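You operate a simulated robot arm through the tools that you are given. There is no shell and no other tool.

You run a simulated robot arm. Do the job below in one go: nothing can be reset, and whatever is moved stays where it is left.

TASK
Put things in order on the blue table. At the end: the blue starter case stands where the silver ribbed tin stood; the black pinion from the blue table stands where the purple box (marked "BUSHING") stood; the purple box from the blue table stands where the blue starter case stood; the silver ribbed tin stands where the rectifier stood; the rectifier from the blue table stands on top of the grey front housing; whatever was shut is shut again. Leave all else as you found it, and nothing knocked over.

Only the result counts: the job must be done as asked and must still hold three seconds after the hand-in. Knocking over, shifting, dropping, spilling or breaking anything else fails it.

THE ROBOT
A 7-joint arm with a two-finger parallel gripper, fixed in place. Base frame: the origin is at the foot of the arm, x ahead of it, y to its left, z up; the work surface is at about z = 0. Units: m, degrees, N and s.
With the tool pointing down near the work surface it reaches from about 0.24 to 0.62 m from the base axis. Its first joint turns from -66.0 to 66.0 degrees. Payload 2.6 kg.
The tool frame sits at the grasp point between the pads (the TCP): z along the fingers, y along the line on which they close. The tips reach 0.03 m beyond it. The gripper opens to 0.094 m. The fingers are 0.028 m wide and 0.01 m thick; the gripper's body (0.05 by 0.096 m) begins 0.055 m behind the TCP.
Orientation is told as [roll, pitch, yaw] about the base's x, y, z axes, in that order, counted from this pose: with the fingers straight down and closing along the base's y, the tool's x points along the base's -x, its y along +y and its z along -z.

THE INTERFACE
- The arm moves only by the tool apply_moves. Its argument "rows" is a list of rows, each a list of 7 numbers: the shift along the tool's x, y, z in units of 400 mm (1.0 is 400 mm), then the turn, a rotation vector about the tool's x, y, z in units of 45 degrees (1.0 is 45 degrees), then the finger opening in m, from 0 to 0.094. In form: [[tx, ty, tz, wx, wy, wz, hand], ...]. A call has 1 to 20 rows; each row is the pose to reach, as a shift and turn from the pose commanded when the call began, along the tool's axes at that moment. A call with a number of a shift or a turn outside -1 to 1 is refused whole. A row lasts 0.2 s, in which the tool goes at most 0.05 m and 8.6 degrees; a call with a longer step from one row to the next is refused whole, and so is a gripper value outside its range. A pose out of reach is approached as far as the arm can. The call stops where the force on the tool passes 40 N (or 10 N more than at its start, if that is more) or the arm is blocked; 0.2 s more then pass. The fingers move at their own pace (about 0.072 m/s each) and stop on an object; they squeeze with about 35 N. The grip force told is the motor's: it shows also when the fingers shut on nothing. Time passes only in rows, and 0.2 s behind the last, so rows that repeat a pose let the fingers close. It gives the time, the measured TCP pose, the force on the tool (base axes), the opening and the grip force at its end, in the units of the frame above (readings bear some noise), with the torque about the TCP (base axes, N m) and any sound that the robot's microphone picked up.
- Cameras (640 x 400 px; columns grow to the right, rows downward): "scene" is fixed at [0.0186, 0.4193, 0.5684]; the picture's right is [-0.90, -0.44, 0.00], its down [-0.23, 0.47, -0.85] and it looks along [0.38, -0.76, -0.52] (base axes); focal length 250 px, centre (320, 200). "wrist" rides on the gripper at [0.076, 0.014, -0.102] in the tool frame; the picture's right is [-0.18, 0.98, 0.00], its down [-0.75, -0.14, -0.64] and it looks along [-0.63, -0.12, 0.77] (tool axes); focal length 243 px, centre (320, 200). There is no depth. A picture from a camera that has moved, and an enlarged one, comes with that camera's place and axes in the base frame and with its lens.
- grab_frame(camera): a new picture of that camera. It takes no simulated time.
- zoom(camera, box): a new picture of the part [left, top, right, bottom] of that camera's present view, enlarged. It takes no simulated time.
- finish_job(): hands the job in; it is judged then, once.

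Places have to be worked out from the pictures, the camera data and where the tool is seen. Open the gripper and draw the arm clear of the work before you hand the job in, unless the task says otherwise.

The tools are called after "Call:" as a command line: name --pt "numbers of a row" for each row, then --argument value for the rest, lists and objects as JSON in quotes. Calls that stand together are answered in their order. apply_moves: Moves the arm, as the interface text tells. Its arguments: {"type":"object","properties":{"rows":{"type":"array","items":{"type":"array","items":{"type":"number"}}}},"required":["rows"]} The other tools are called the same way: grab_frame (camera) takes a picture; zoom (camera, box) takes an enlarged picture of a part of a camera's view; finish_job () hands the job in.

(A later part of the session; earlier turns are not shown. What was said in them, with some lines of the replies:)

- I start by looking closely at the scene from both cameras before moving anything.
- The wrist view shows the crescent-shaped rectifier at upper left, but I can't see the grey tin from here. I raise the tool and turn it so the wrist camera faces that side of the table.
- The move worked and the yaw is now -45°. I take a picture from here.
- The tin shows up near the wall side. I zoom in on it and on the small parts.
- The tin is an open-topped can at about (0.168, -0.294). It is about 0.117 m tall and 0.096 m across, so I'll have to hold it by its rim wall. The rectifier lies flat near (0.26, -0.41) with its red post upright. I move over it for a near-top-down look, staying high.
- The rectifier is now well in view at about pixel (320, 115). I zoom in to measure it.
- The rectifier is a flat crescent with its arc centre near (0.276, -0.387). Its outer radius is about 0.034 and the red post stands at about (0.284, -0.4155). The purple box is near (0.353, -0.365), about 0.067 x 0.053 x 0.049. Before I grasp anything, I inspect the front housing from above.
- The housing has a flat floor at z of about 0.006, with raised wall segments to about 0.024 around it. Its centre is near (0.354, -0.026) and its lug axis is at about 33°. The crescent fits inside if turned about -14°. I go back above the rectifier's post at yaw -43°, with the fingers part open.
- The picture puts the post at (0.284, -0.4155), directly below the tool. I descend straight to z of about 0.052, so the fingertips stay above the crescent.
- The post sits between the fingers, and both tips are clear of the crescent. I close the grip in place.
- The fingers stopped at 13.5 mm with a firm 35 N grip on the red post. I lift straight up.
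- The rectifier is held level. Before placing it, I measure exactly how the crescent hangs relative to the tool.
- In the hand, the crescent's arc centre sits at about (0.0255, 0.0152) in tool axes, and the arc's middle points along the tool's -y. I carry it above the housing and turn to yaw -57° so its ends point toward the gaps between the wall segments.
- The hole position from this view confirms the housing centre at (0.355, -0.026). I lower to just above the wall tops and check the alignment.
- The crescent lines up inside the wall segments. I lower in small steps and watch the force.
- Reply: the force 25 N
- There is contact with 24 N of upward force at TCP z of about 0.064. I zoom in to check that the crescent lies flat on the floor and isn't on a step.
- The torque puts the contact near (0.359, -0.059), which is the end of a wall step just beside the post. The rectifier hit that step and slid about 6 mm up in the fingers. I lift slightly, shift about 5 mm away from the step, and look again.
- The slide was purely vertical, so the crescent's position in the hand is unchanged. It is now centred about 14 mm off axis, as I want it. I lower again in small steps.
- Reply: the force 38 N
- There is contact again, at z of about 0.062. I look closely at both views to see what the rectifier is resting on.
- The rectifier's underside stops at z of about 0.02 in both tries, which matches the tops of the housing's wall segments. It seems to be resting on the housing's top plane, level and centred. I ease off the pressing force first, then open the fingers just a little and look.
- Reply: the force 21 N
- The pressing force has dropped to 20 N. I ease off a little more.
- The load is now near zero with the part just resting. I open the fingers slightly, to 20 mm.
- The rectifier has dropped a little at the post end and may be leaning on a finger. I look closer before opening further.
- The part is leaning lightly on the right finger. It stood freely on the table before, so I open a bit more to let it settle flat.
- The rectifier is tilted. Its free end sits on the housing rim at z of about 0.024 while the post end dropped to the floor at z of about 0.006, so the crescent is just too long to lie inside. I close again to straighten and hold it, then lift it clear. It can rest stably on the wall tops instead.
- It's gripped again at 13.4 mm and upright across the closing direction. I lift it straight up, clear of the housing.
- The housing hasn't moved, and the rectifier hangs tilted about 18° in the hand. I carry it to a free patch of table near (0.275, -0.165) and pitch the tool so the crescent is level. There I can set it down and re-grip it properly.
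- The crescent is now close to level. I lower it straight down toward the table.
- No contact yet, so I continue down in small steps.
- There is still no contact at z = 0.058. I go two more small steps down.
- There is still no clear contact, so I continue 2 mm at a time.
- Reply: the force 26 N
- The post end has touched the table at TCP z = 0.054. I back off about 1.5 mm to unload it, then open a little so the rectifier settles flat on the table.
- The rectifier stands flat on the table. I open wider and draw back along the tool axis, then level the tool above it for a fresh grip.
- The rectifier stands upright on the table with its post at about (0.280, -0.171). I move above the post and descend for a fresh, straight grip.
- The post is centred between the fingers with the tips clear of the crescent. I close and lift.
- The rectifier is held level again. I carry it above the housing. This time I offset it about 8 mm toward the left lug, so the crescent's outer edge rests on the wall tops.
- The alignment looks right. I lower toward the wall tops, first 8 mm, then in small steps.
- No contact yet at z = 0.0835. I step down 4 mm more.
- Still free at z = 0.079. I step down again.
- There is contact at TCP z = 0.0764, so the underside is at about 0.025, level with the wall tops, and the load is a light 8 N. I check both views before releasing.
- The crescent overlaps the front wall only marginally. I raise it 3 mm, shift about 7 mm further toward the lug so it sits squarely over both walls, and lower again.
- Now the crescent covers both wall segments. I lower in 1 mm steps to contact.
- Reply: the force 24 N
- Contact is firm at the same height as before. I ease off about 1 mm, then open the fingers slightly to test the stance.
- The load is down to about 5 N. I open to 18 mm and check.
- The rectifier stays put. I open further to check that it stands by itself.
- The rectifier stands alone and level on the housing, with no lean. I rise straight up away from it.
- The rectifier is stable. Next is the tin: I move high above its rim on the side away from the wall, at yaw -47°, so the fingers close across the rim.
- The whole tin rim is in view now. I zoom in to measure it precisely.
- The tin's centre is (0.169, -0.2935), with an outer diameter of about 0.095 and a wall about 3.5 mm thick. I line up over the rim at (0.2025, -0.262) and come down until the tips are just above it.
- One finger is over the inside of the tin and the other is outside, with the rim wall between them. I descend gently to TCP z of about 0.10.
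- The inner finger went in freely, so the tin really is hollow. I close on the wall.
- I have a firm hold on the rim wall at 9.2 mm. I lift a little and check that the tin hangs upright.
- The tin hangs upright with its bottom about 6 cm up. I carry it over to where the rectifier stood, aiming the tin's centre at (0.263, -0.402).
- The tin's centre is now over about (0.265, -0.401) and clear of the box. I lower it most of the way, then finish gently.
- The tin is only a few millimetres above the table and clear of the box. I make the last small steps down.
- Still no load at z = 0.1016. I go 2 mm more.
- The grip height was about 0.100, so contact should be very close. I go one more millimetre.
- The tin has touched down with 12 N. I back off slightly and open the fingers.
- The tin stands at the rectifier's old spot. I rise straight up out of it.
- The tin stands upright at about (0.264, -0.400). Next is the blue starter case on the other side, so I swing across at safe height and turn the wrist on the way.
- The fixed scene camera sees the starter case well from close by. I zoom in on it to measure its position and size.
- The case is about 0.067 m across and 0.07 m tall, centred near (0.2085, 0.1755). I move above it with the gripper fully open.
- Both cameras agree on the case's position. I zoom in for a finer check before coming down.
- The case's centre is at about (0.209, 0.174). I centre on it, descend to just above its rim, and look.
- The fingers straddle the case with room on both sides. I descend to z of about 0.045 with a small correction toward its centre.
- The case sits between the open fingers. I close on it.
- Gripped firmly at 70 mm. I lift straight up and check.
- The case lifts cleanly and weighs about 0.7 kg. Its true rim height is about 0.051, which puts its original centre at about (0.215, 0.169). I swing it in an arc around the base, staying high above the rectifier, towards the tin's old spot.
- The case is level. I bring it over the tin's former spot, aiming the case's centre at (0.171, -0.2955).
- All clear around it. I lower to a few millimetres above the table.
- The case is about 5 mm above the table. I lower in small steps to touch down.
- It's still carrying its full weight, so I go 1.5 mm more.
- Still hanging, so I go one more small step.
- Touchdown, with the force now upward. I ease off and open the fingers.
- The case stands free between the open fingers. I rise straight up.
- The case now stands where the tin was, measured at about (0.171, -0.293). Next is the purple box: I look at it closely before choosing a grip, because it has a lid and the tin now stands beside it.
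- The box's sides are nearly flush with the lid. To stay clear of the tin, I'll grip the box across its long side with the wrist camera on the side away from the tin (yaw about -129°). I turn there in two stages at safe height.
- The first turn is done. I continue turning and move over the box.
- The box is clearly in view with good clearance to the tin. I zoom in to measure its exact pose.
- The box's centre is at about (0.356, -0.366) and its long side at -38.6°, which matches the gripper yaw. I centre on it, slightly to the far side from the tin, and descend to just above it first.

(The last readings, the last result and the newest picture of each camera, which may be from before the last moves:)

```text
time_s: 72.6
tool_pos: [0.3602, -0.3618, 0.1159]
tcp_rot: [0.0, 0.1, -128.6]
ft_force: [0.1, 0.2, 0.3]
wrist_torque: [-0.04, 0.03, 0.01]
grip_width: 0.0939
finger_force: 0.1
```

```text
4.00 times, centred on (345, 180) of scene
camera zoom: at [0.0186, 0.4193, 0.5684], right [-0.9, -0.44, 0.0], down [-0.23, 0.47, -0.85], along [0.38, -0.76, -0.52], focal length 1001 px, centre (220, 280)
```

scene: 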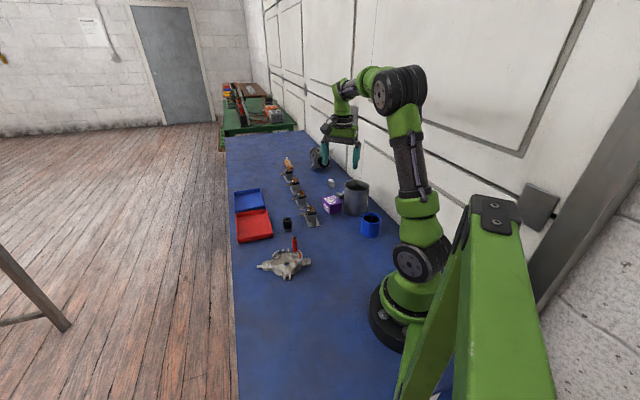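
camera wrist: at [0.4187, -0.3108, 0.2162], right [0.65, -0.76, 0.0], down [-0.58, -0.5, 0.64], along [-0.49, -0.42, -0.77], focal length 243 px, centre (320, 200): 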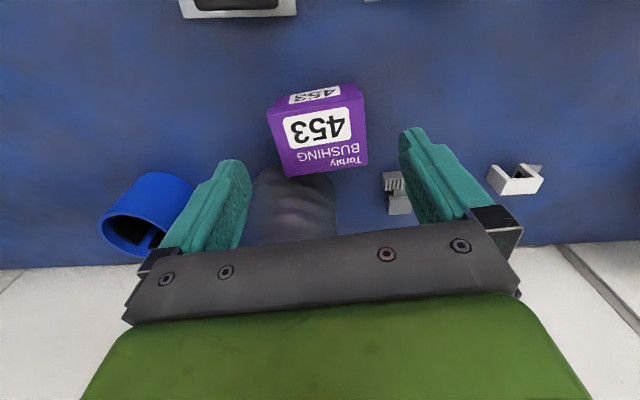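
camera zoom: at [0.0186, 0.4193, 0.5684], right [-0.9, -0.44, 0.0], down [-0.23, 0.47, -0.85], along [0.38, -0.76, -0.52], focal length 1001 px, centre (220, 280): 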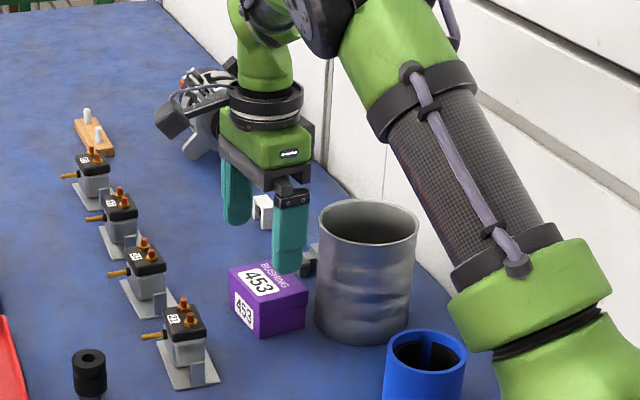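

The box is centred between the fingers and the tin is clear of the gripper. I go down to the box's mid-height.

Call:
apply_moves --pt "0 0 0.06 0 0 0 0.094" --pt "0 0 0.12 0 0 0 0.094" --pt "0 0 0.17 0 0 0 0.094" --pt "0 0 0.198 0 0 0 0.094"

Call:
grab_frame --camera "wrist"

Call:
zoom --camera "scene" --box '[290, 150, 400, 230]'

```text
time_s: 73.6
tool_pos: [0.3594, -0.362, 0.0361]
tcp_rot: [0.0, 0.0, -128.8]
ft_force: [0.6, 0.0, -0.5]
wrist_torque: [0.01, 0.04, 0.02]
grip_width: 0.0939
finger_force: 0.0
```

```text
taken
camera wrist: at [0.4188, -0.3107, 0.1375], right [0.65, -0.76, 0.0], down [-0.58, -0.5, 0.64], along [-0.49, -0.42, -0.77], focal length 243 px, centre (320, 200)
```

wrist: 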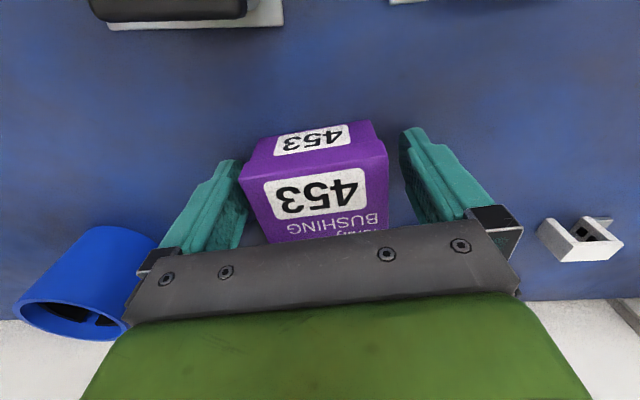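

```text
5.00 times, centred on (345, 190) of scene
camera zoom: at [0.0186, 0.4193, 0.5684], right [-0.9, -0.44, 0.0], down [-0.23, 0.47, -0.85], along [0.38, -0.76, -0.52], focal length 1252 px, centre (195, 250)
```

zoom: 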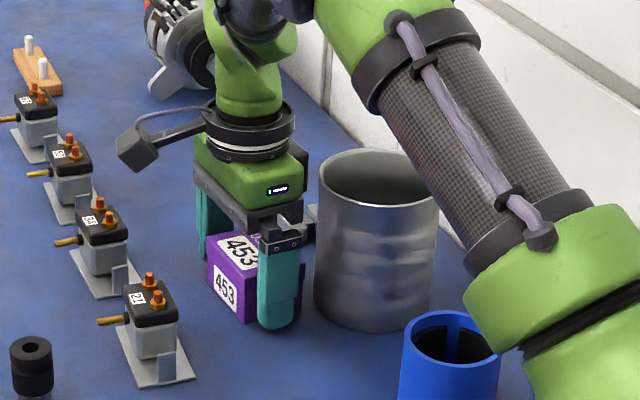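

The box is between the fingers. I close on it.

Call:
apply_moves --pt "0 0 0 0 0 0 0.08" --pt "0 0 0 0 0 0 0.068" --pt "0 0 0 0 0 0 0.055" --pt "0 0 0 0 0 0 0.04" --pt "0 0 0 0 0 0 0.04"

Call:
grab_frame --camera "wrist"

```text
time_s: 74.8
tool_pos: [0.3594, -0.3623, 0.0356]
tcp_rot: [-0.1, 0.0, -128.6]
ft_force: [-0.4, -0.8, -0.4]
wrist_torque: [0.02, -0.02, 0.03]
grip_width: 0.0736
finger_force: 34.7
```

```text
taken
camera wrist: at [0.4189, -0.3106, 0.1377], right [0.65, -0.76, 0.0], down [-0.58, -0.5, 0.64], along [-0.49, -0.42, -0.77], focal length 243 px, centre (320, 200)
```

wrist: 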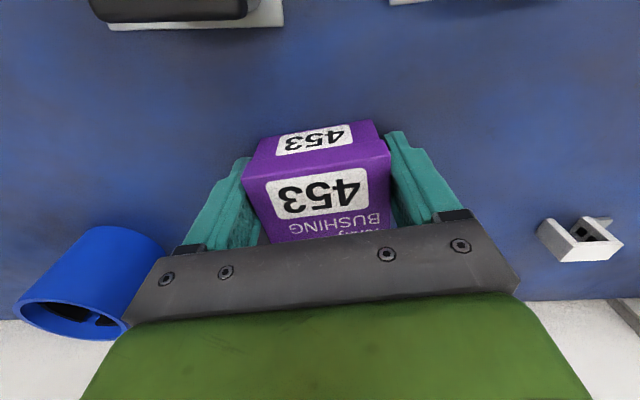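

Gripped at 73.6 mm. I lift just a little first to see whether the box comes up whole, lid and body together.

Call:
apply_moves --pt "0 0 -0.01 0 0 0 0.04" --pt "0 0 -0.03 0 0 0 0.04" --pt "0 0 -0.06 0 0 0 0.04"

Call:
zoom --camera "scene" --box '[310, 160, 380, 230]'

```text
time_s: 75.6
tool_pos: [0.3592, -0.3625, 0.0595]
tcp_rot: [0.1, 0.0, -128.5]
ft_force: [-1.3, -0.3, -1.0]
wrist_torque: [0.02, -0.01, -0.03]
grip_width: 0.0735
finger_force: 34.9
```

```text
5.71 times, centred on (345, 195) of scene
camera zoom: at [0.0186, 0.4193, 0.5684], right [-0.9, -0.44, 0.0], down [-0.23, 0.47, -0.85], along [0.38, -0.76, -0.52], focal length 1430 px, centre (177, 229)
```

zoom: 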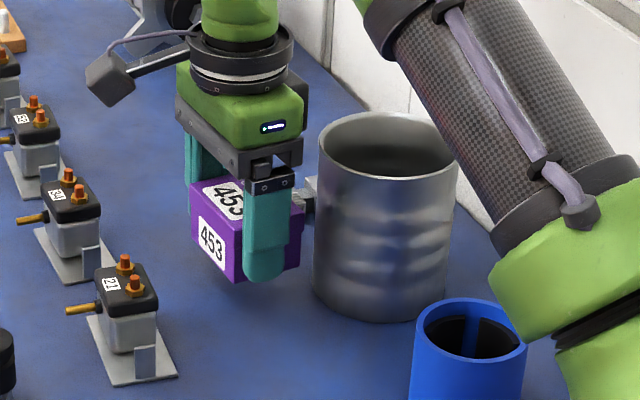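

The whole box comes up in one piece. I lift it high, then swing it away from the tin while turning the wrist.

Call:
apply_moves --pt "0 0 -0.1 0 0 0 0.04" --pt "0 0 -0.21 0 0 0 0.04" --pt "0 0 -0.32 0 0 0 0.04" --pt "0 0 -0.43 0 0 0 0.04" --pt "0.0789 -0.063 -0.45 0 0 -0.155 0.04" --pt "0.1578 -0.126 -0.45 0 0 -0.31 0.04" --pt "0.2367 -0.1889 -0.45 0 0 -0.465 0.04" --pt "0.3155 -0.2519 -0.45 0 0 -0.62 0.04" --pt "0.3944 -0.3148 -0.45 0 0 -0.775 0.04" --pt "0.4733 -0.3778 -0.45 0 0 -0.93 0.04"

Call:
grab_frame --camera "scene"

Call:
grab_frame --camera "wrist"

```text
time_s: 77.8
tool_pos: [0.3592, -0.1184, 0.2394]
tcp_rot: [0.1, 0.0, -86.5]
ft_force: [0.2, -0.2, -0.5]
wrist_torque: [-0.01, -0.01, 0.01]
grip_width: 0.0736
finger_force: 35.1
```

```text
taken
```

scene: 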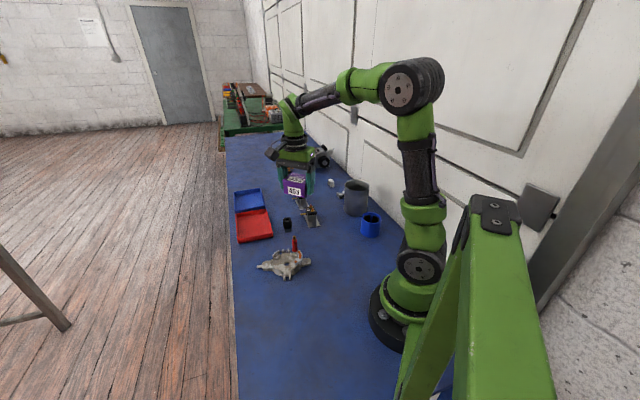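

```text
taken
camera wrist: at [0.3689, -0.042, 0.3413], right [0.99, -0.13, 0.0], down [-0.1, -0.76, 0.64], along [-0.08, -0.64, -0.77], focal length 243 px, centre (320, 200)
```

wrist: 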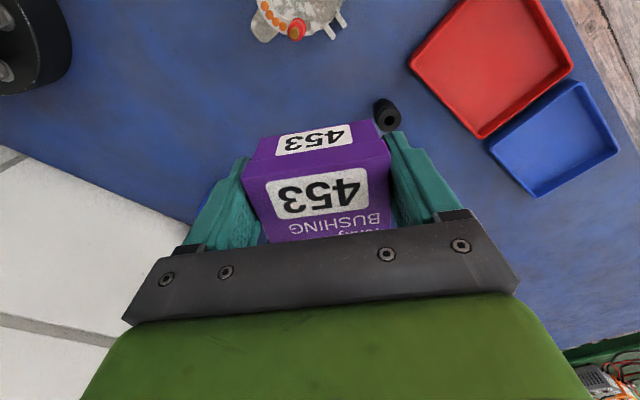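

The box is held level. I continue the swing to above the starter case's old spot, aiming the box's centre at (0.215, 0.169).

Call:
apply_moves --pt "0.0943 -0.007 0 0 0 -0.0924 0.04" --pt "0.1887 -0.0139 0 0 0 -0.1848 0.04" --pt "0.283 -0.0209 0 0 0 -0.2772 0.04" --pt "0.3773 -0.0278 0 0 0 -0.3696 0.04" --pt "0.4399 -0.0781 0.0 0 0 -0.462 0.04" --pt "0.5026 -0.1285 0.0 0 0 -0.5544 0.04" --pt "0.5652 -0.1788 0.02 0 0 -0.6468 0.04" --pt "0.6278 -0.2291 0.05 0 0 -0.7392 0.04" --pt "0.6905 -0.2795 0.1 0 0 -0.8316 0.04" --pt "0.753 -0.3298 0.15 0 0 -0.924 0.04"

Call:
grab_frame --camera "scene"

Call:
grab_frame --camera "wrist"

```text
time_s: 80.0
tool_pos: [0.2098, 0.1744, 0.1791]
tcp_rot: [-0.1, 0.0, -45.1]
ft_force: [0.2, -0.2, -0.5]
wrist_torque: [0.03, 0.0, -0.01]
grip_width: 0.0737
finger_force: 35.3
```

```text
taken
```

scene: 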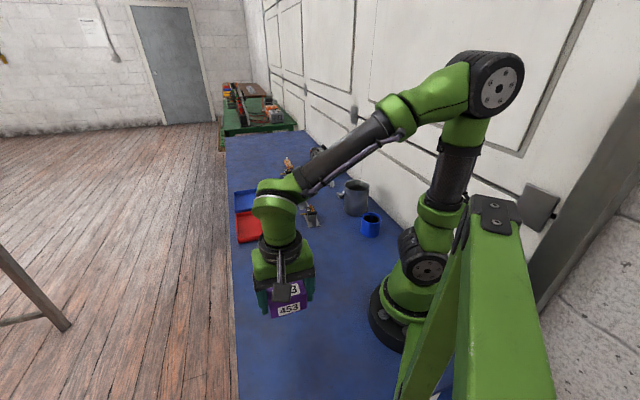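

```text
taken
camera wrist: at [0.1663, 0.2393, 0.2812], right [0.83, 0.56, 0.0], down [0.43, -0.63, 0.64], along [0.36, -0.53, -0.77], focal length 243 px, centre (320, 200)
```

wrist: 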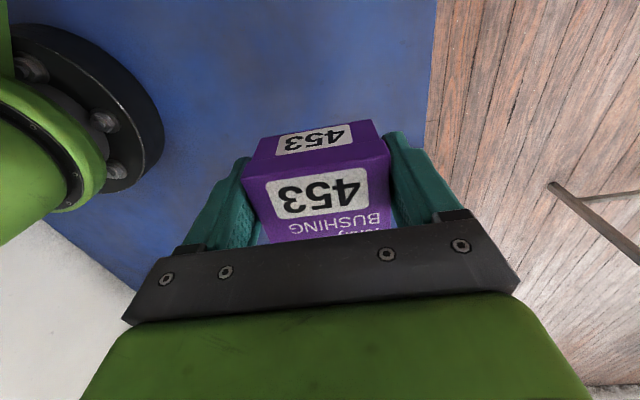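

The box is right above its target. I lower it to a few millimetres above the table.

Call:
apply_moves --pt "0 0 0.09 0 0 0 0.04" --pt "0 0 0.18 0 0 0 0.04" --pt "0 0 0.26 0 0 0 0.04" --pt "0 0 0.32 0 0 0 0.04" --pt "0 0 0.345 0 0 0 0.04"

Call:
zoom --camera "scene" --box '[230, 250, 360, 370]'

```text
time_s: 81.2
tool_pos: [0.2095, 0.1744, 0.0406]
tcp_rot: [0.0, 0.0, -45.1]
ft_force: [-0.4, 0.0, -1.1]
wrist_torque: [-0.03, 0.01, 0.05]
grip_width: 0.0737
finger_force: 35.2
```

```text
3.33 times, centred on (295, 310) of scene
camera zoom: at [0.0186, 0.4193, 0.5684], right [-0.9, -0.44, 0.0], down [-0.23, 0.47, -0.85], along [0.38, -0.76, -0.52], focal length 834 px, centre (403, -167)
```

zoom: 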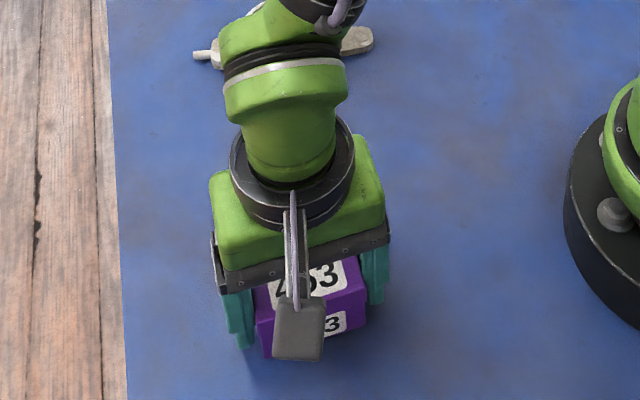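

About 5 mm remain. I lower in small steps until it touches.

Call:
apply_moves --pt "0 0 0.005 0 0 0 0.04" --pt "0 0 0.01 0 0 0 0.04"

```text
time_s: 81.8
tool_pos: [0.2102, 0.1734, 0.0366]
tcp_rot: [0.0, -0.1, -45.0]
ft_force: [0.2, 0.8, -1.5]
wrist_torque: [-0.01, 0.02, 0.0]
grip_width: 0.0739
finger_force: 35.0
```

Not touching yet. I go one more millimetre.

Call:
apply_moves --pt "0 0 0.0015 0 0 0 0.04" --pt "0 0 0.003 0 0 0 0.04"

```text
time_s: 82.4
tool_pos: [0.2102, 0.1731, 0.0348]
tcp_rot: [-0.1, 0.0, -45.2]
ft_force: [-0.5, 0.4, -1.1]
wrist_torque: [0.03, 0.02, -0.01]
grip_width: 0.0736
finger_force: 34.7
```

Still free, so I take another small step.

Call:
apply_moves --pt "0 0 0.0015 0 0 0 0.04" --pt "0 0 0.003 0 0 0 0.04"

```text
time_s: 83.0
tool_pos: [0.2096, 0.1735, 0.0349]
tcp_rot: [0.0, 0.0, -45.1]
ft_force: [0.1, -0.5, 1.5]
wrist_torque: [0.0, -0.07, 0.01]
grip_width: 0.0736
finger_force: 35.3
```

It is just touching, with the force turned slightly upward. I open the fingers.

Call:
apply_moves --pt "0 0 0 0 0 0 0.077" --pt "0 0 0 0 0 0 0.082" --pt "0 0 0 0 0 0 0.09" --pt "0 0 0 0 0 0 0.094" --pt "0 0 0 0 0 0 0.094"

Call:
grab_frame --camera "wrist"

```text
time_s: 84.2
tool_pos: [0.2093, 0.1738, 0.0345]
tcp_rot: [0.1, 0.0, -45.2]
ft_force: [-0.3, 0.6, 0.3]
wrist_torque: [0.02, 0.01, 0.03]
grip_width: 0.0939
finger_force: 0.0
```

```text
taken
camera wrist: at [0.1667, 0.2387, 0.1375], right [0.83, 0.56, 0.0], down [0.43, -0.63, 0.64], along [0.36, -0.53, -0.77], focal length 243 px, centre (320, 200)
```

wrist: 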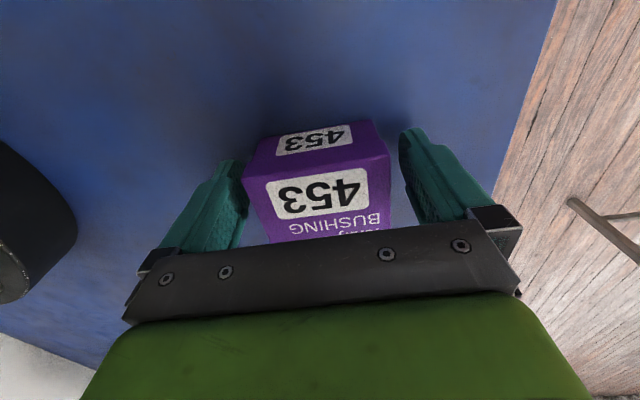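

The box stands free between the open fingers. I rise straight up and check it from above.

Call:
apply_moves --pt "0 0 -0.05 0 0 0 0.094" --pt "0 0 -0.14 0 0 0 0.094" --pt "0 0 -0.24 0 0 0 0.094" --pt "0 0 -0.35 0 0 0 0.094" --pt "0 0 -0.46 0 0 0 0.094"

Call:
grab_frame --camera "wrist"

Call:
zoom --camera "scene" --box '[240, 280, 350, 370]'

```text
time_s: 85.4
tool_pos: [0.2101, 0.1745, 0.2185]
tcp_rot: [0.0, 0.0, -45.0]
ft_force: [0.7, 0.5, 0.4]
wrist_torque: [-0.03, -0.01, 0.02]
grip_width: 0.0941
finger_force: 0.0
```

```text
taken
camera wrist: at [0.1673, 0.2387, 0.3217], right [0.83, 0.56, 0.0], down [0.43, -0.63, 0.64], along [0.36, -0.53, -0.77], focal length 243 px, centre (320, 200)
```

wrist: 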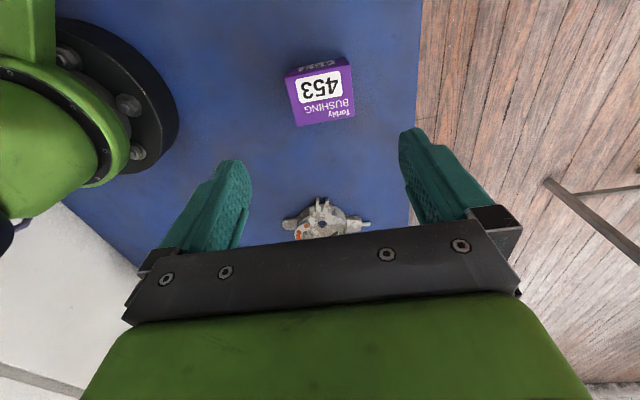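

```text
4.44 times, centred on (295, 325) of scene
camera zoom: at [0.0186, 0.4193, 0.5684], right [-0.9, -0.44, 0.0], down [-0.23, 0.47, -0.85], along [0.38, -0.76, -0.52], focal length 1113 px, centre (431, -356)
```

zoom: 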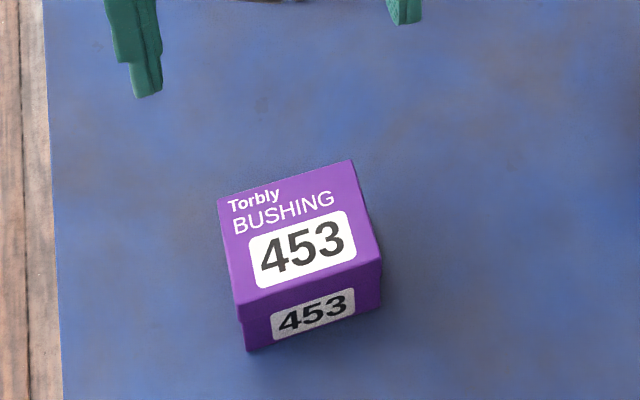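

The box stands at the starter case's old spot, measured at about (0.215, 0.168). Last is the black pinion: I swing over toward it at safe height.

Call:
apply_moves --pt "-0.0868 0.0016 -0.01 0 0 0.0868 0.07" --pt "-0.1735 0.0032 -0.01 0 0 0.1736 0.06" --pt "-0.2603 0.0049 -0.01 0 0 0.2605 0.06" --pt "-0.3471 0.0065 -0.01 0 0 0.3473 0.06" --pt "-0.4338 0.0081 -0.01 0 0 0.4341 0.06" --pt "-0.5206 0.0097 -0.01 0 0 0.5209 0.06" --pt "-0.6122 -0.0182 -0.01 0 0 0.6077 0.06" --pt "-0.7038 -0.0462 -0.01 0 0 0.6945 0.06" --pt "-0.7953 -0.0741 -0.01 0 0 0.7814 0.06" --pt "-0.8869 -0.1021 -0.01 0 0 0.8682 0.06" --pt "-0.9785 -0.13 -0.01 0 0 0.955 0.06"

Call:
grab_frame --camera "wrist"

Call:
grab_frame --camera "scene"

```text
time_s: 87.8
tool_pos: [0.4491, -0.1406, 0.2218]
tcp_rot: [0.1, 0.1, -88.2]
ft_force: [0.0, -0.7, -1.1]
wrist_torque: [-0.01, 0.0, 0.0]
grip_width: 0.06
finger_force: 0.1
```

```text
taken
camera wrist: at [0.4617, -0.0637, 0.3251], right [0.99, -0.15, 0.0], down [-0.12, -0.76, 0.64], along [-0.1, -0.63, -0.77], focal length 243 px, centre (320, 200)
```

wrist: 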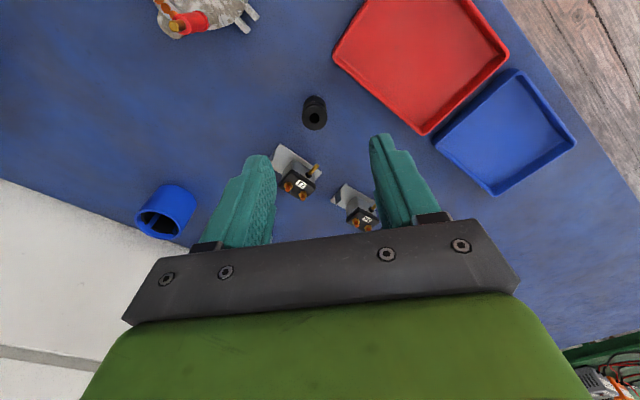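

```text
taken
```

scene: 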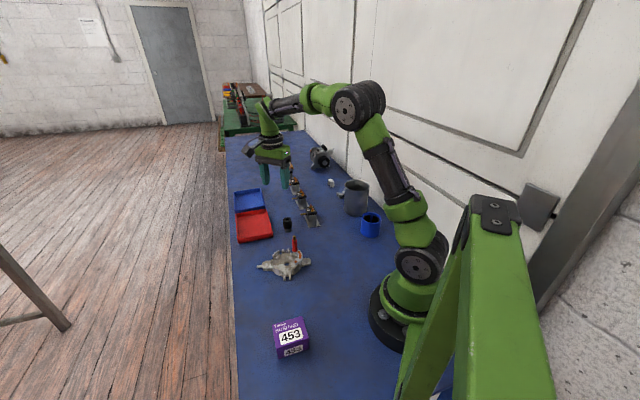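

The pinion is in view. I zoom in to measure it and the space around it.

Call:
zoom --camera "wrist" --box '[260, 60, 380, 160]'

Call:
zoom --camera "scene" --box '[260, 205, 320, 245]'

```text
4.00 times, centred on (320, 110) of wrist
camera zoom: at [0.4617, -0.0637, 0.3251], right [0.99, -0.15, 0.0], down [-0.12, -0.76, 0.64], along [-0.1, -0.63, -0.77], focal length 970 px, centre (320, 560)
```

zoom: 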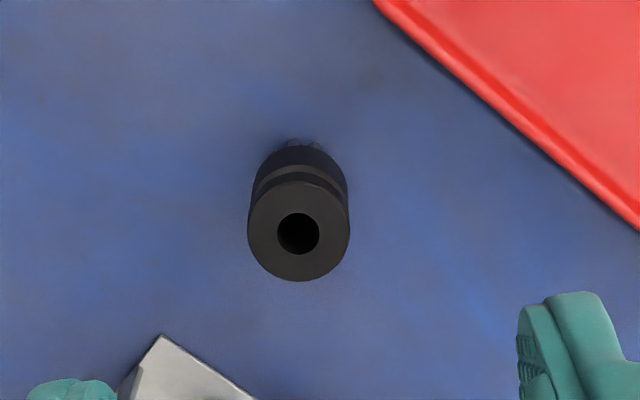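

```text
10.00 times, centred on (290, 225) of scene
camera zoom: at [0.0185, 0.4193, 0.5684], right [-0.9, -0.44, 0.0], down [-0.23, 0.47, -0.85], along [0.38, -0.76, -0.52], focal length 2503 px, centre (620, -50)
```

zoom: 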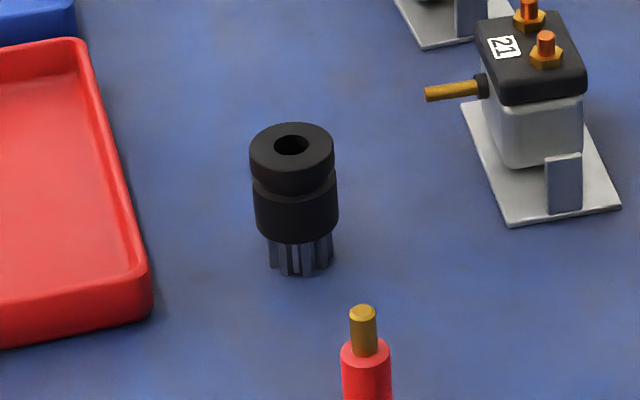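

The pinion stands at about (0.4385, -0.169). Its head is 0.030 m across with the top at z of about 0.0475, and the space around it is free. I line up over it at yaw -110° and descend part way.

Call:
apply_moves --pt "-0.0176 -0.0072 0.06 0 0 0.121 0.056" --pt "-0.0351 -0.0144 0.12 0 0 0.242 0.056" --pt "-0.0527 -0.0215 0.18 0 0 0.363 0.056" --pt "-0.0702 -0.0287 0.24 0 0 0.484 0.056"

Call:
grab_frame --camera "wrist"

Call:
zoom --camera "scene" --box '[240, 150, 340, 250]'

```text
time_s: 88.8
tool_pos: [0.4388, -0.168, 0.1279]
tcp_rot: [-0.1, 0.0, -110.0]
ft_force: [0.5, 0.4, 0.1]
wrist_torque: [0.01, -0.01, -0.01]
grip_width: 0.0561
finger_force: 0.0
```

```text
taken
camera wrist: at [0.4782, -0.1013, 0.23], right [0.86, -0.51, 0.0], down [-0.39, -0.66, 0.64], along [-0.33, -0.55, -0.77], focal length 243 px, centre (320, 200)
```

wrist: 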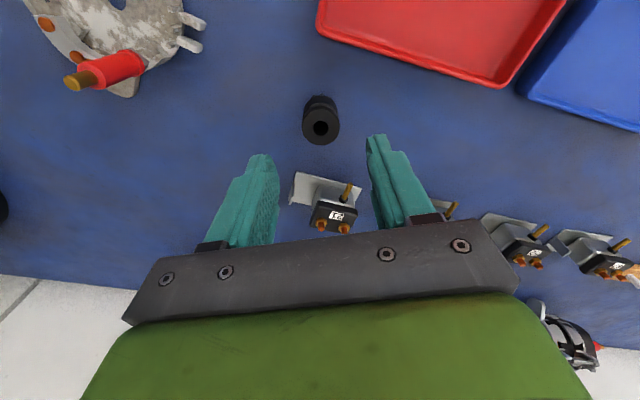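

```text
4.00 times, centred on (290, 200) of scene
camera zoom: at [0.0186, 0.4193, 0.5684], right [-0.9, -0.44, 0.0], down [-0.23, 0.47, -0.85], along [0.38, -0.76, -0.52], focal length 1001 px, centre (440, 200)
```

zoom: 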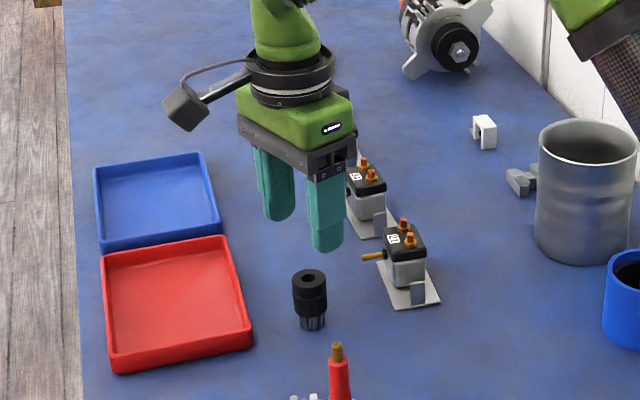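

The pinion is right below the tool. I descend to z of about 0.040.

Call:
apply_moves --pt "0 0 0.07 0 0 0 0.056" --pt "0 0 0.14 0 0 0 0.056" --pt "0 0 0.19 0 0 0 0.056" --pt "0 0 0.22 0 0 0 0.056"

Call:
grab_frame --camera "wrist"

```text
time_s: 89.8
tool_pos: [0.4374, -0.1685, 0.0387]
tcp_rot: [0.1, 0.0, -109.9]
ft_force: [-0.1, -0.2, 0.9]
wrist_torque: [-0.01, -0.03, -0.03]
grip_width: 0.0564
finger_force: 0.1
```

```text
taken
camera wrist: at [0.4783, -0.1005, 0.1415], right [0.86, -0.51, 0.0], down [-0.39, -0.66, 0.64], along [-0.33, -0.55, -0.77], focal length 243 px, centre (320, 200)
```

wrist: 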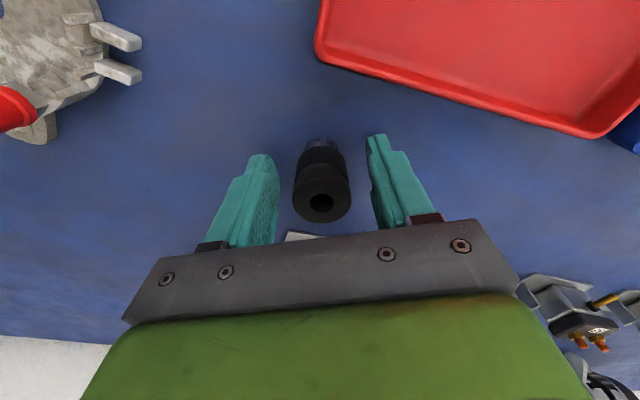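

The pinion is centred between the fingers. I close and lift slightly.

Call:
apply_moves --pt "0 0 0 0 0 0 0.04" --pt "0 0 0 0 0 0 0.02" --pt "0 0 0 0 0 0 0.01" --pt "0 0 0 0 0 0 0.01" --pt "0 0 -0.03 0 0 0 0.01" --pt "0 0 -0.1 0 0 0 0.01"

Call:
grab_frame --camera "wrist"

Call:
zoom --camera "scene" --box '[250, 170, 330, 250]'

```text
time_s: 91.2
tool_pos: [0.4383, -0.1679, 0.0802]
tcp_rot: [0.1, 0.0, -109.9]
ft_force: [-0.6, -0.3, -1.6]
wrist_torque: [0.01, 0.0, 0.02]
grip_width: 0.029
finger_force: 34.5
```

```text
taken
camera wrist: at [0.478, -0.1006, 0.1823], right [0.86, -0.51, 0.0], down [-0.39, -0.66, 0.64], along [-0.33, -0.55, -0.77], focal length 243 px, centre (320, 200)
```

wrist: 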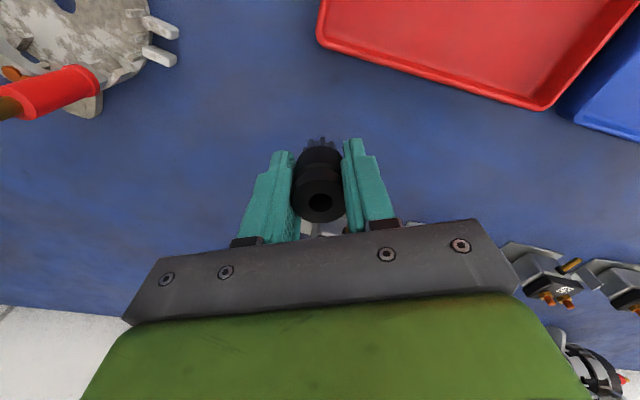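

```text
5.00 times, centred on (290, 210) of scene
camera zoom: at [0.0186, 0.4193, 0.5684], right [-0.9, -0.44, 0.0], down [-0.23, 0.47, -0.85], along [0.38, -0.76, -0.52], focal length 1252 px, centre (470, 150)
```

zoom: 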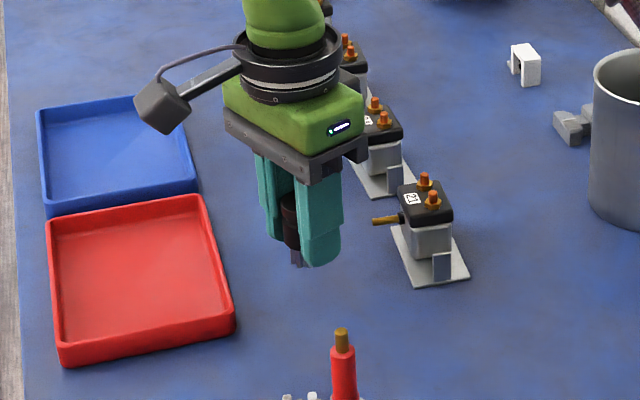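

The pinion is held straight at 29 mm. I lift higher and carry it to the purple box's old place at (0.354, -0.368), turning to yaw -140° so the gripper stays clear of the tin.

Call:
apply_moves --pt "0 0 -0.1 0 0 0 0.01" --pt "0 0 -0.2 0 0 0 0.01" --pt "0 0 -0.3 0 0 0 0.01" --pt "-0.0902 -0.0046 -0.3 0 0 0.1112 0.01" --pt "-0.1804 -0.0091 -0.3 0 0 0.2223 0.01" --pt "-0.2707 -0.0137 -0.3 0 0 0.3335 0.01" --pt "-0.3609 -0.0182 -0.3 0 0 0.4447 0.01" --pt "-0.4511 -0.0228 -0.3 0 0 0.5558 0.01" --pt "-0.5413 -0.0273 -0.3 0 0 0.667 0.01"

Call:
grab_frame --camera "wrist"

Call:
zoom --camera "scene" --box '[290, 110, 410, 230]'

```text
time_s: 93.2
tool_pos: [0.3544, -0.3687, 0.199]
tcp_rot: [0.0, 0.0, -139.9]
ft_force: [0.1, 0.2, -1.0]
wrist_torque: [0.02, 0.0, 0.01]
grip_width: 0.0288
finger_force: 35.2
```

```text
taken
camera wrist: at [0.4221, -0.3302, 0.3017], right [0.49, -0.87, 0.0], down [-0.67, -0.38, 0.64], along [-0.56, -0.32, -0.77], focal length 243 px, centre (320, 200)
```

wrist: 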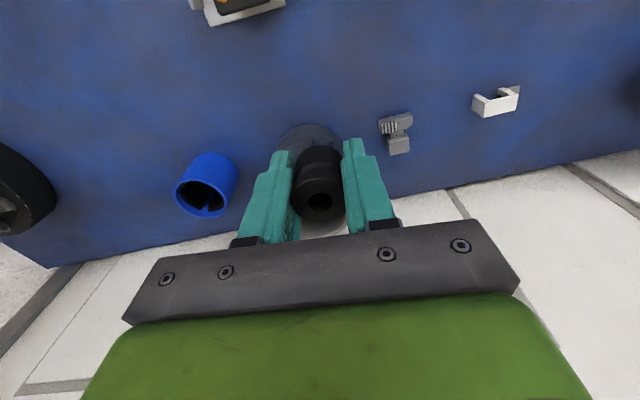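

```text
3.33 times, centred on (350, 170) of scene
camera zoom: at [0.0186, 0.4193, 0.5684], right [-0.9, -0.44, 0.0], down [-0.23, 0.47, -0.85], along [0.38, -0.76, -0.52], focal length 834 px, centre (220, 300)
```

zoom: 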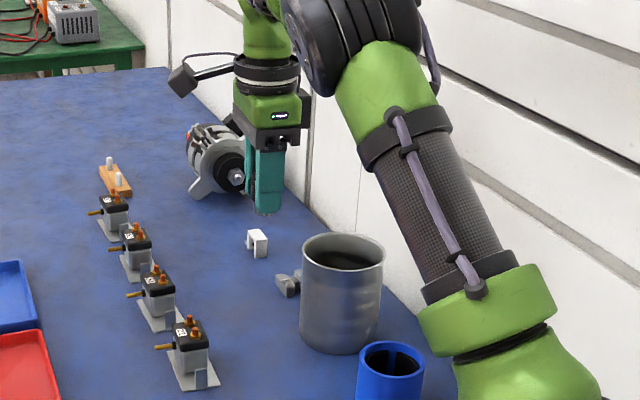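

The tool is over the target and the tin is clear on the far side. I lower the pinion to just above the table.

Call:
apply_moves --pt "0 0 0.09 0 0 0 0.01" --pt "0 0 0.18 0 0 0 0.01" --pt "0 0 0.27 0 0 0 0.01" --pt "0 0 0.35 0 0 0 0.01" --pt "0 0 0.386 0 0 0 0.01"

Call:
grab_frame --camera "wrist"

Call:
zoom --camera "scene" --box '[300, 150, 390, 230]'

```text
time_s: 94.4
tool_pos: [0.3551, -0.369, 0.0443]
tcp_rot: [-0.1, 0.0, -139.9]
ft_force: [-0.3, -0.1, -2.1]
wrist_torque: [0.01, -0.06, 0.02]
grip_width: 0.0292
finger_force: 34.9
```

```text
taken
camera wrist: at [0.4224, -0.3299, 0.1471], right [0.49, -0.87, 0.0], down [-0.67, -0.38, 0.64], along [-0.56, -0.32, -0.77], focal length 243 px, centre (320, 200)
```

wrist: 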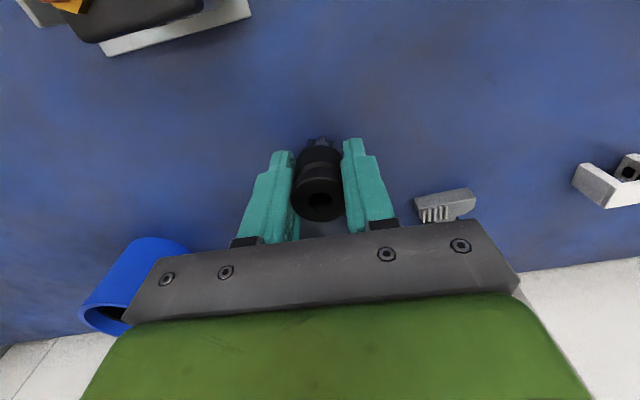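

```text
5.00 times, centred on (345, 190) of scene
camera zoom: at [0.0186, 0.4193, 0.5684], right [-0.9, -0.44, 0.0], down [-0.23, 0.47, -0.85], along [0.38, -0.76, -0.52], focal length 1252 px, centre (195, 250)
```

zoom: 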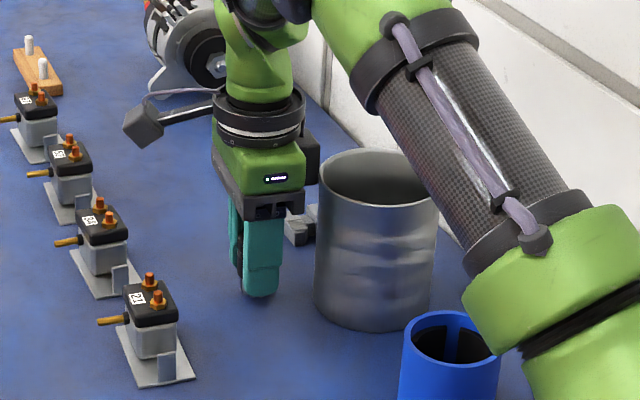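

It's about 5 mm above the table with the tin untouched. I lower in small steps to contact.

Call:
apply_moves --pt "0 0 0.005 0 0 0 0.01" --pt "0 0 0.01 0 0 0 0.01"

```text
time_s: 95.0
tool_pos: [0.355, -0.367, 0.0415]
tcp_rot: [0.0, -0.1, -139.9]
ft_force: [-0.3, -0.6, -1.2]
wrist_torque: [0.0, -0.03, 0.01]
grip_width: 0.029
finger_force: 35.3
```

Not touching yet. I go 1.5 mm more.

Call:
apply_moves --pt "0 0 0.002 0 0 0 0.01" --pt "0 0 0.004 0 0 0 0.01"

```text
time_s: 95.6
tool_pos: [0.3556, -0.3688, 0.0401]
tcp_rot: [0.1, -0.1, -139.9]
ft_force: [-4.0, 3.4, 13.4]
wrist_torque: [0.25, 0.22, 0.02]
grip_width: 0.0294
finger_force: 35.0
```

Touchdown at 13 N. I ease off and open the fingers.

Call:
apply_moves --pt "0 0 -0.0015 0 0 0 0.01" --pt "0 0 -0.0015 0 0 0 0.032" --pt "0 0 -0.0015 0 0 0 0.04" --pt "0 0 -0.0015 0 0 0 0.05" --pt "0 0 -0.0015 0 0 0 0.056"

Call:
grab_frame --camera "wrist"

Call:
zoom --camera "scene" --box '[300, 150, 390, 230]'

```text
time_s: 96.8
tool_pos: [0.3548, -0.3679, 0.0409]
tcp_rot: [-0.1, 0.0, -139.9]
ft_force: [-0.4, -0.2, 0.4]
wrist_torque: [0.01, 0.03, -0.02]
grip_width: 0.0559
finger_force: 0.2
```

```text
taken
camera wrist: at [0.4228, -0.3299, 0.142], right [0.49, -0.87, 0.0], down [-0.67, -0.38, 0.64], along [-0.56, -0.32, -0.77], focal length 243 px, centre (320, 200)
```

wrist: 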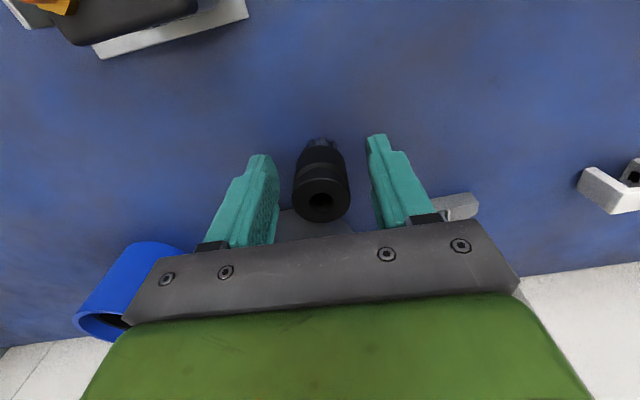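

```text
5.00 times, centred on (345, 190) of scene
camera zoom: at [0.0186, 0.4193, 0.5684], right [-0.9, -0.44, 0.0], down [-0.23, 0.47, -0.85], along [0.38, -0.76, -0.52], focal length 1252 px, centre (195, 250)
```

zoom: 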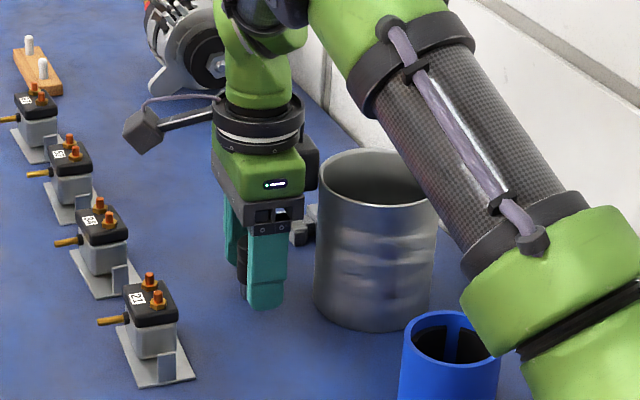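

The pinion stands free between the fingers. I rise straight up, then take a full look at everything.

Call:
apply_moves --pt "0 0 -0.05 0 0 0 0.056" --pt "0 0 -0.14 0 0 0 0.056" --pt "0 0 -0.24 0 0 0 0.056" --pt "0 0 -0.35 0 0 0 0.056" --pt "0 0 -0.46 0 0 0 0.056" --pt "0 0 -0.55 0 0 0 0.056"

Call:
grab_frame --camera "wrist"

Call:
grab_frame --camera "scene"

Call:
zoom --camera "scene" --box '[220, 150, 420, 275]'

```text
time_s: 98.2
tool_pos: [0.3563, -0.3666, 0.262]
tcp_rot: [-0.1, 0.0, -140.1]
ft_force: [0.5, 0.7, 0.9]
wrist_torque: [-0.04, -0.01, 0.03]
grip_width: 0.056
finger_force: 0.1
```

```text
taken
camera wrist: at [0.4236, -0.3289, 0.3633], right [0.49, -0.87, 0.0], down [-0.67, -0.38, 0.64], along [-0.56, -0.32, -0.77], focal length 243 px, centre (320, 200)
```

wrist: 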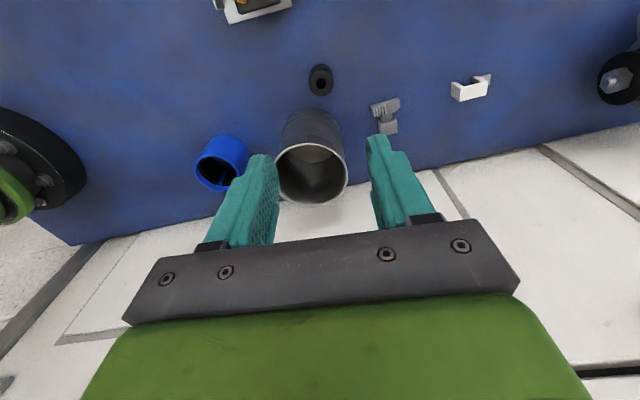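

```text
taken
```

scene: 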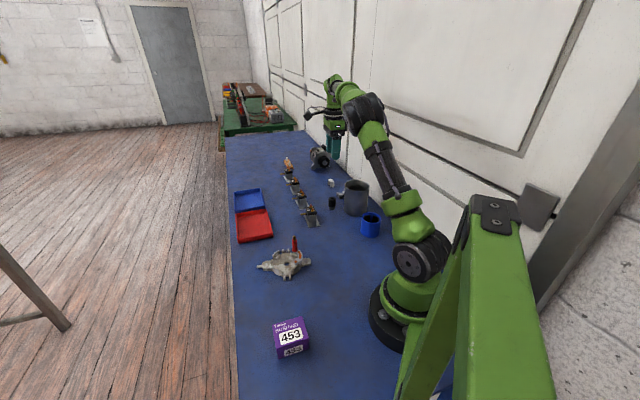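

```text
3.20 times, centred on (320, 212) of scene
camera zoom: at [0.0186, 0.4193, 0.5684], right [-0.9, -0.44, 0.0], down [-0.23, 0.47, -0.85], along [0.38, -0.76, -0.52], focal length 801 px, centre (320, 160)
```

zoom: 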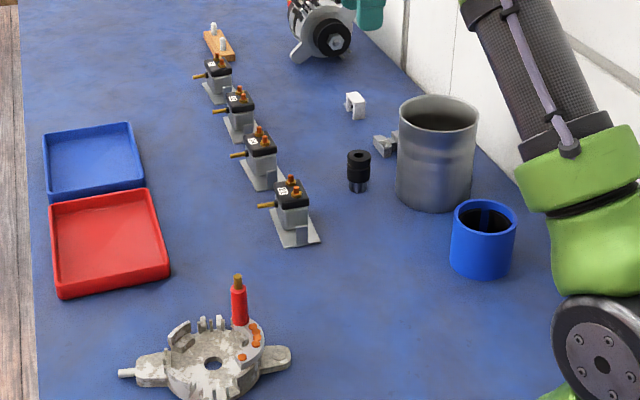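

Everything is in place. The pinion is at about (0.355, -0.369), and the tin, case and box are standing. The regulators, trays, clip, grey block and alternator are where they were. I open the gripper, draw the arm up and clear, then check the rectifier once more.

Call:
apply_moves --pt "0.04 0 -0.08 0 0 0 0.07" --pt "0.1 0 -0.14 0 0 0 0.09" --pt "0.16 0 -0.2 0 0 0 0.094" --pt "0.2 0 -0.22 0 0 0 0.094" --pt "0.2 0 -0.22 0 0 0 0.094"

Call:
zoom --camera "scene" --box '[255, 225, 315, 285]'

Call:
zoom --camera "scene" --box '[220, 130, 420, 255]'

Call:
zoom --camera "scene" --box '[220, 240, 420, 400]'

```text
time_s: 99.4
tool_pos: [0.4163, -0.3166, 0.347]
tcp_rot: [0.0, 0.0, -139.9]
ft_force: [-0.3, -1.0, 0.1]
wrist_torque: [-0.03, 0.04, 0.0]
grip_width: 0.0941
finger_force: 0.1
```

```text
6.67 times, centred on (285, 255) of scene
camera zoom: at [0.0186, 0.4193, 0.5684], right [-0.9, -0.44, 0.0], down [-0.23, 0.47, -0.85], along [0.38, -0.76, -0.52], focal length 1669 px, centre (553, -167)
```

zoom: 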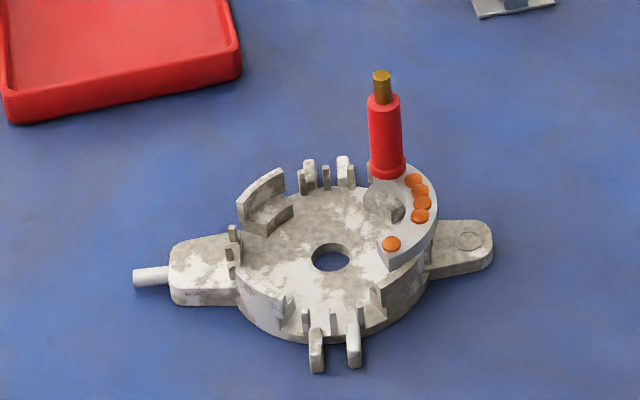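

```text
3.20 times, centred on (320, 192) of scene
camera zoom: at [0.0186, 0.4193, 0.5684], right [-0.9, -0.44, 0.0], down [-0.23, 0.47, -0.85], along [0.38, -0.76, -0.52], focal length 801 px, centre (320, 224)
```

zoom: 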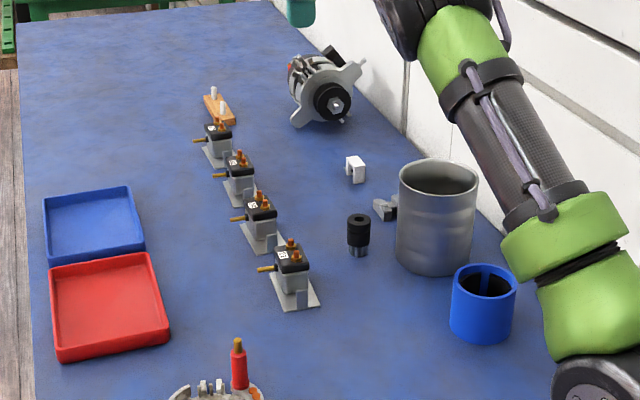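

```text
2.50 times, centred on (320, 320) of scene
camera zoom: at [0.0186, 0.4193, 0.5684], right [-0.9, -0.44, 0.0], down [-0.23, 0.47, -0.85], along [0.38, -0.76, -0.52], focal length 626 px, centre (320, -100)
```

zoom: 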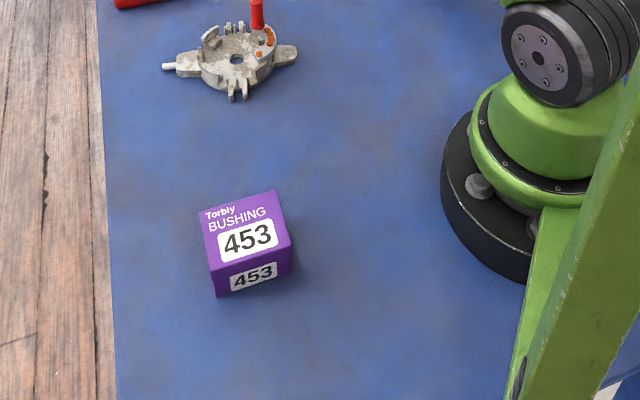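

The rectifier stands level on the housing walls, and the purple box, case, tin and pinion are in their places. Nothing else has moved and the open gripper is clear of the work, so I hand the job in.

Call:
finish_job

```text
The job is handed in.
```

I handed the job in with all five parts moved to where you asked. My last camera check showed nothing else shifted or knocked over. The hand-in gave no verdict, so I don't know yet whether it passed.

| Part | Now stands | Position (x, y in m) |
|---|---|---|
| Rectifier | on top of the grey front housing | over the housing's left lug side |
| Silver ribbed tin | where the rectifier stood | about (0.264, -0.400) |
| Blue starter case | where the tin stood | about (0.171, -0.293) |
| Purple "BUSHING" box | where the starter case stood | about (0.215, 0.168) |
| Black pinion | where the purple box stood | about (0.355, -0.369) |

- **Rectifier is off-centre:** it rests level on two of the housing's raised wall segments, roughly 3 cm from the housing's centre. On the first try it sat partly on the rim and tilted when I let go. I re-gripped it on the table and set it on the walls instead. If the check needs it near the centre, that is the weakest point.
- **Nothing to shut:** nothing on the table had been opened. The purple box was lifted and set down in one piece with its lid on.
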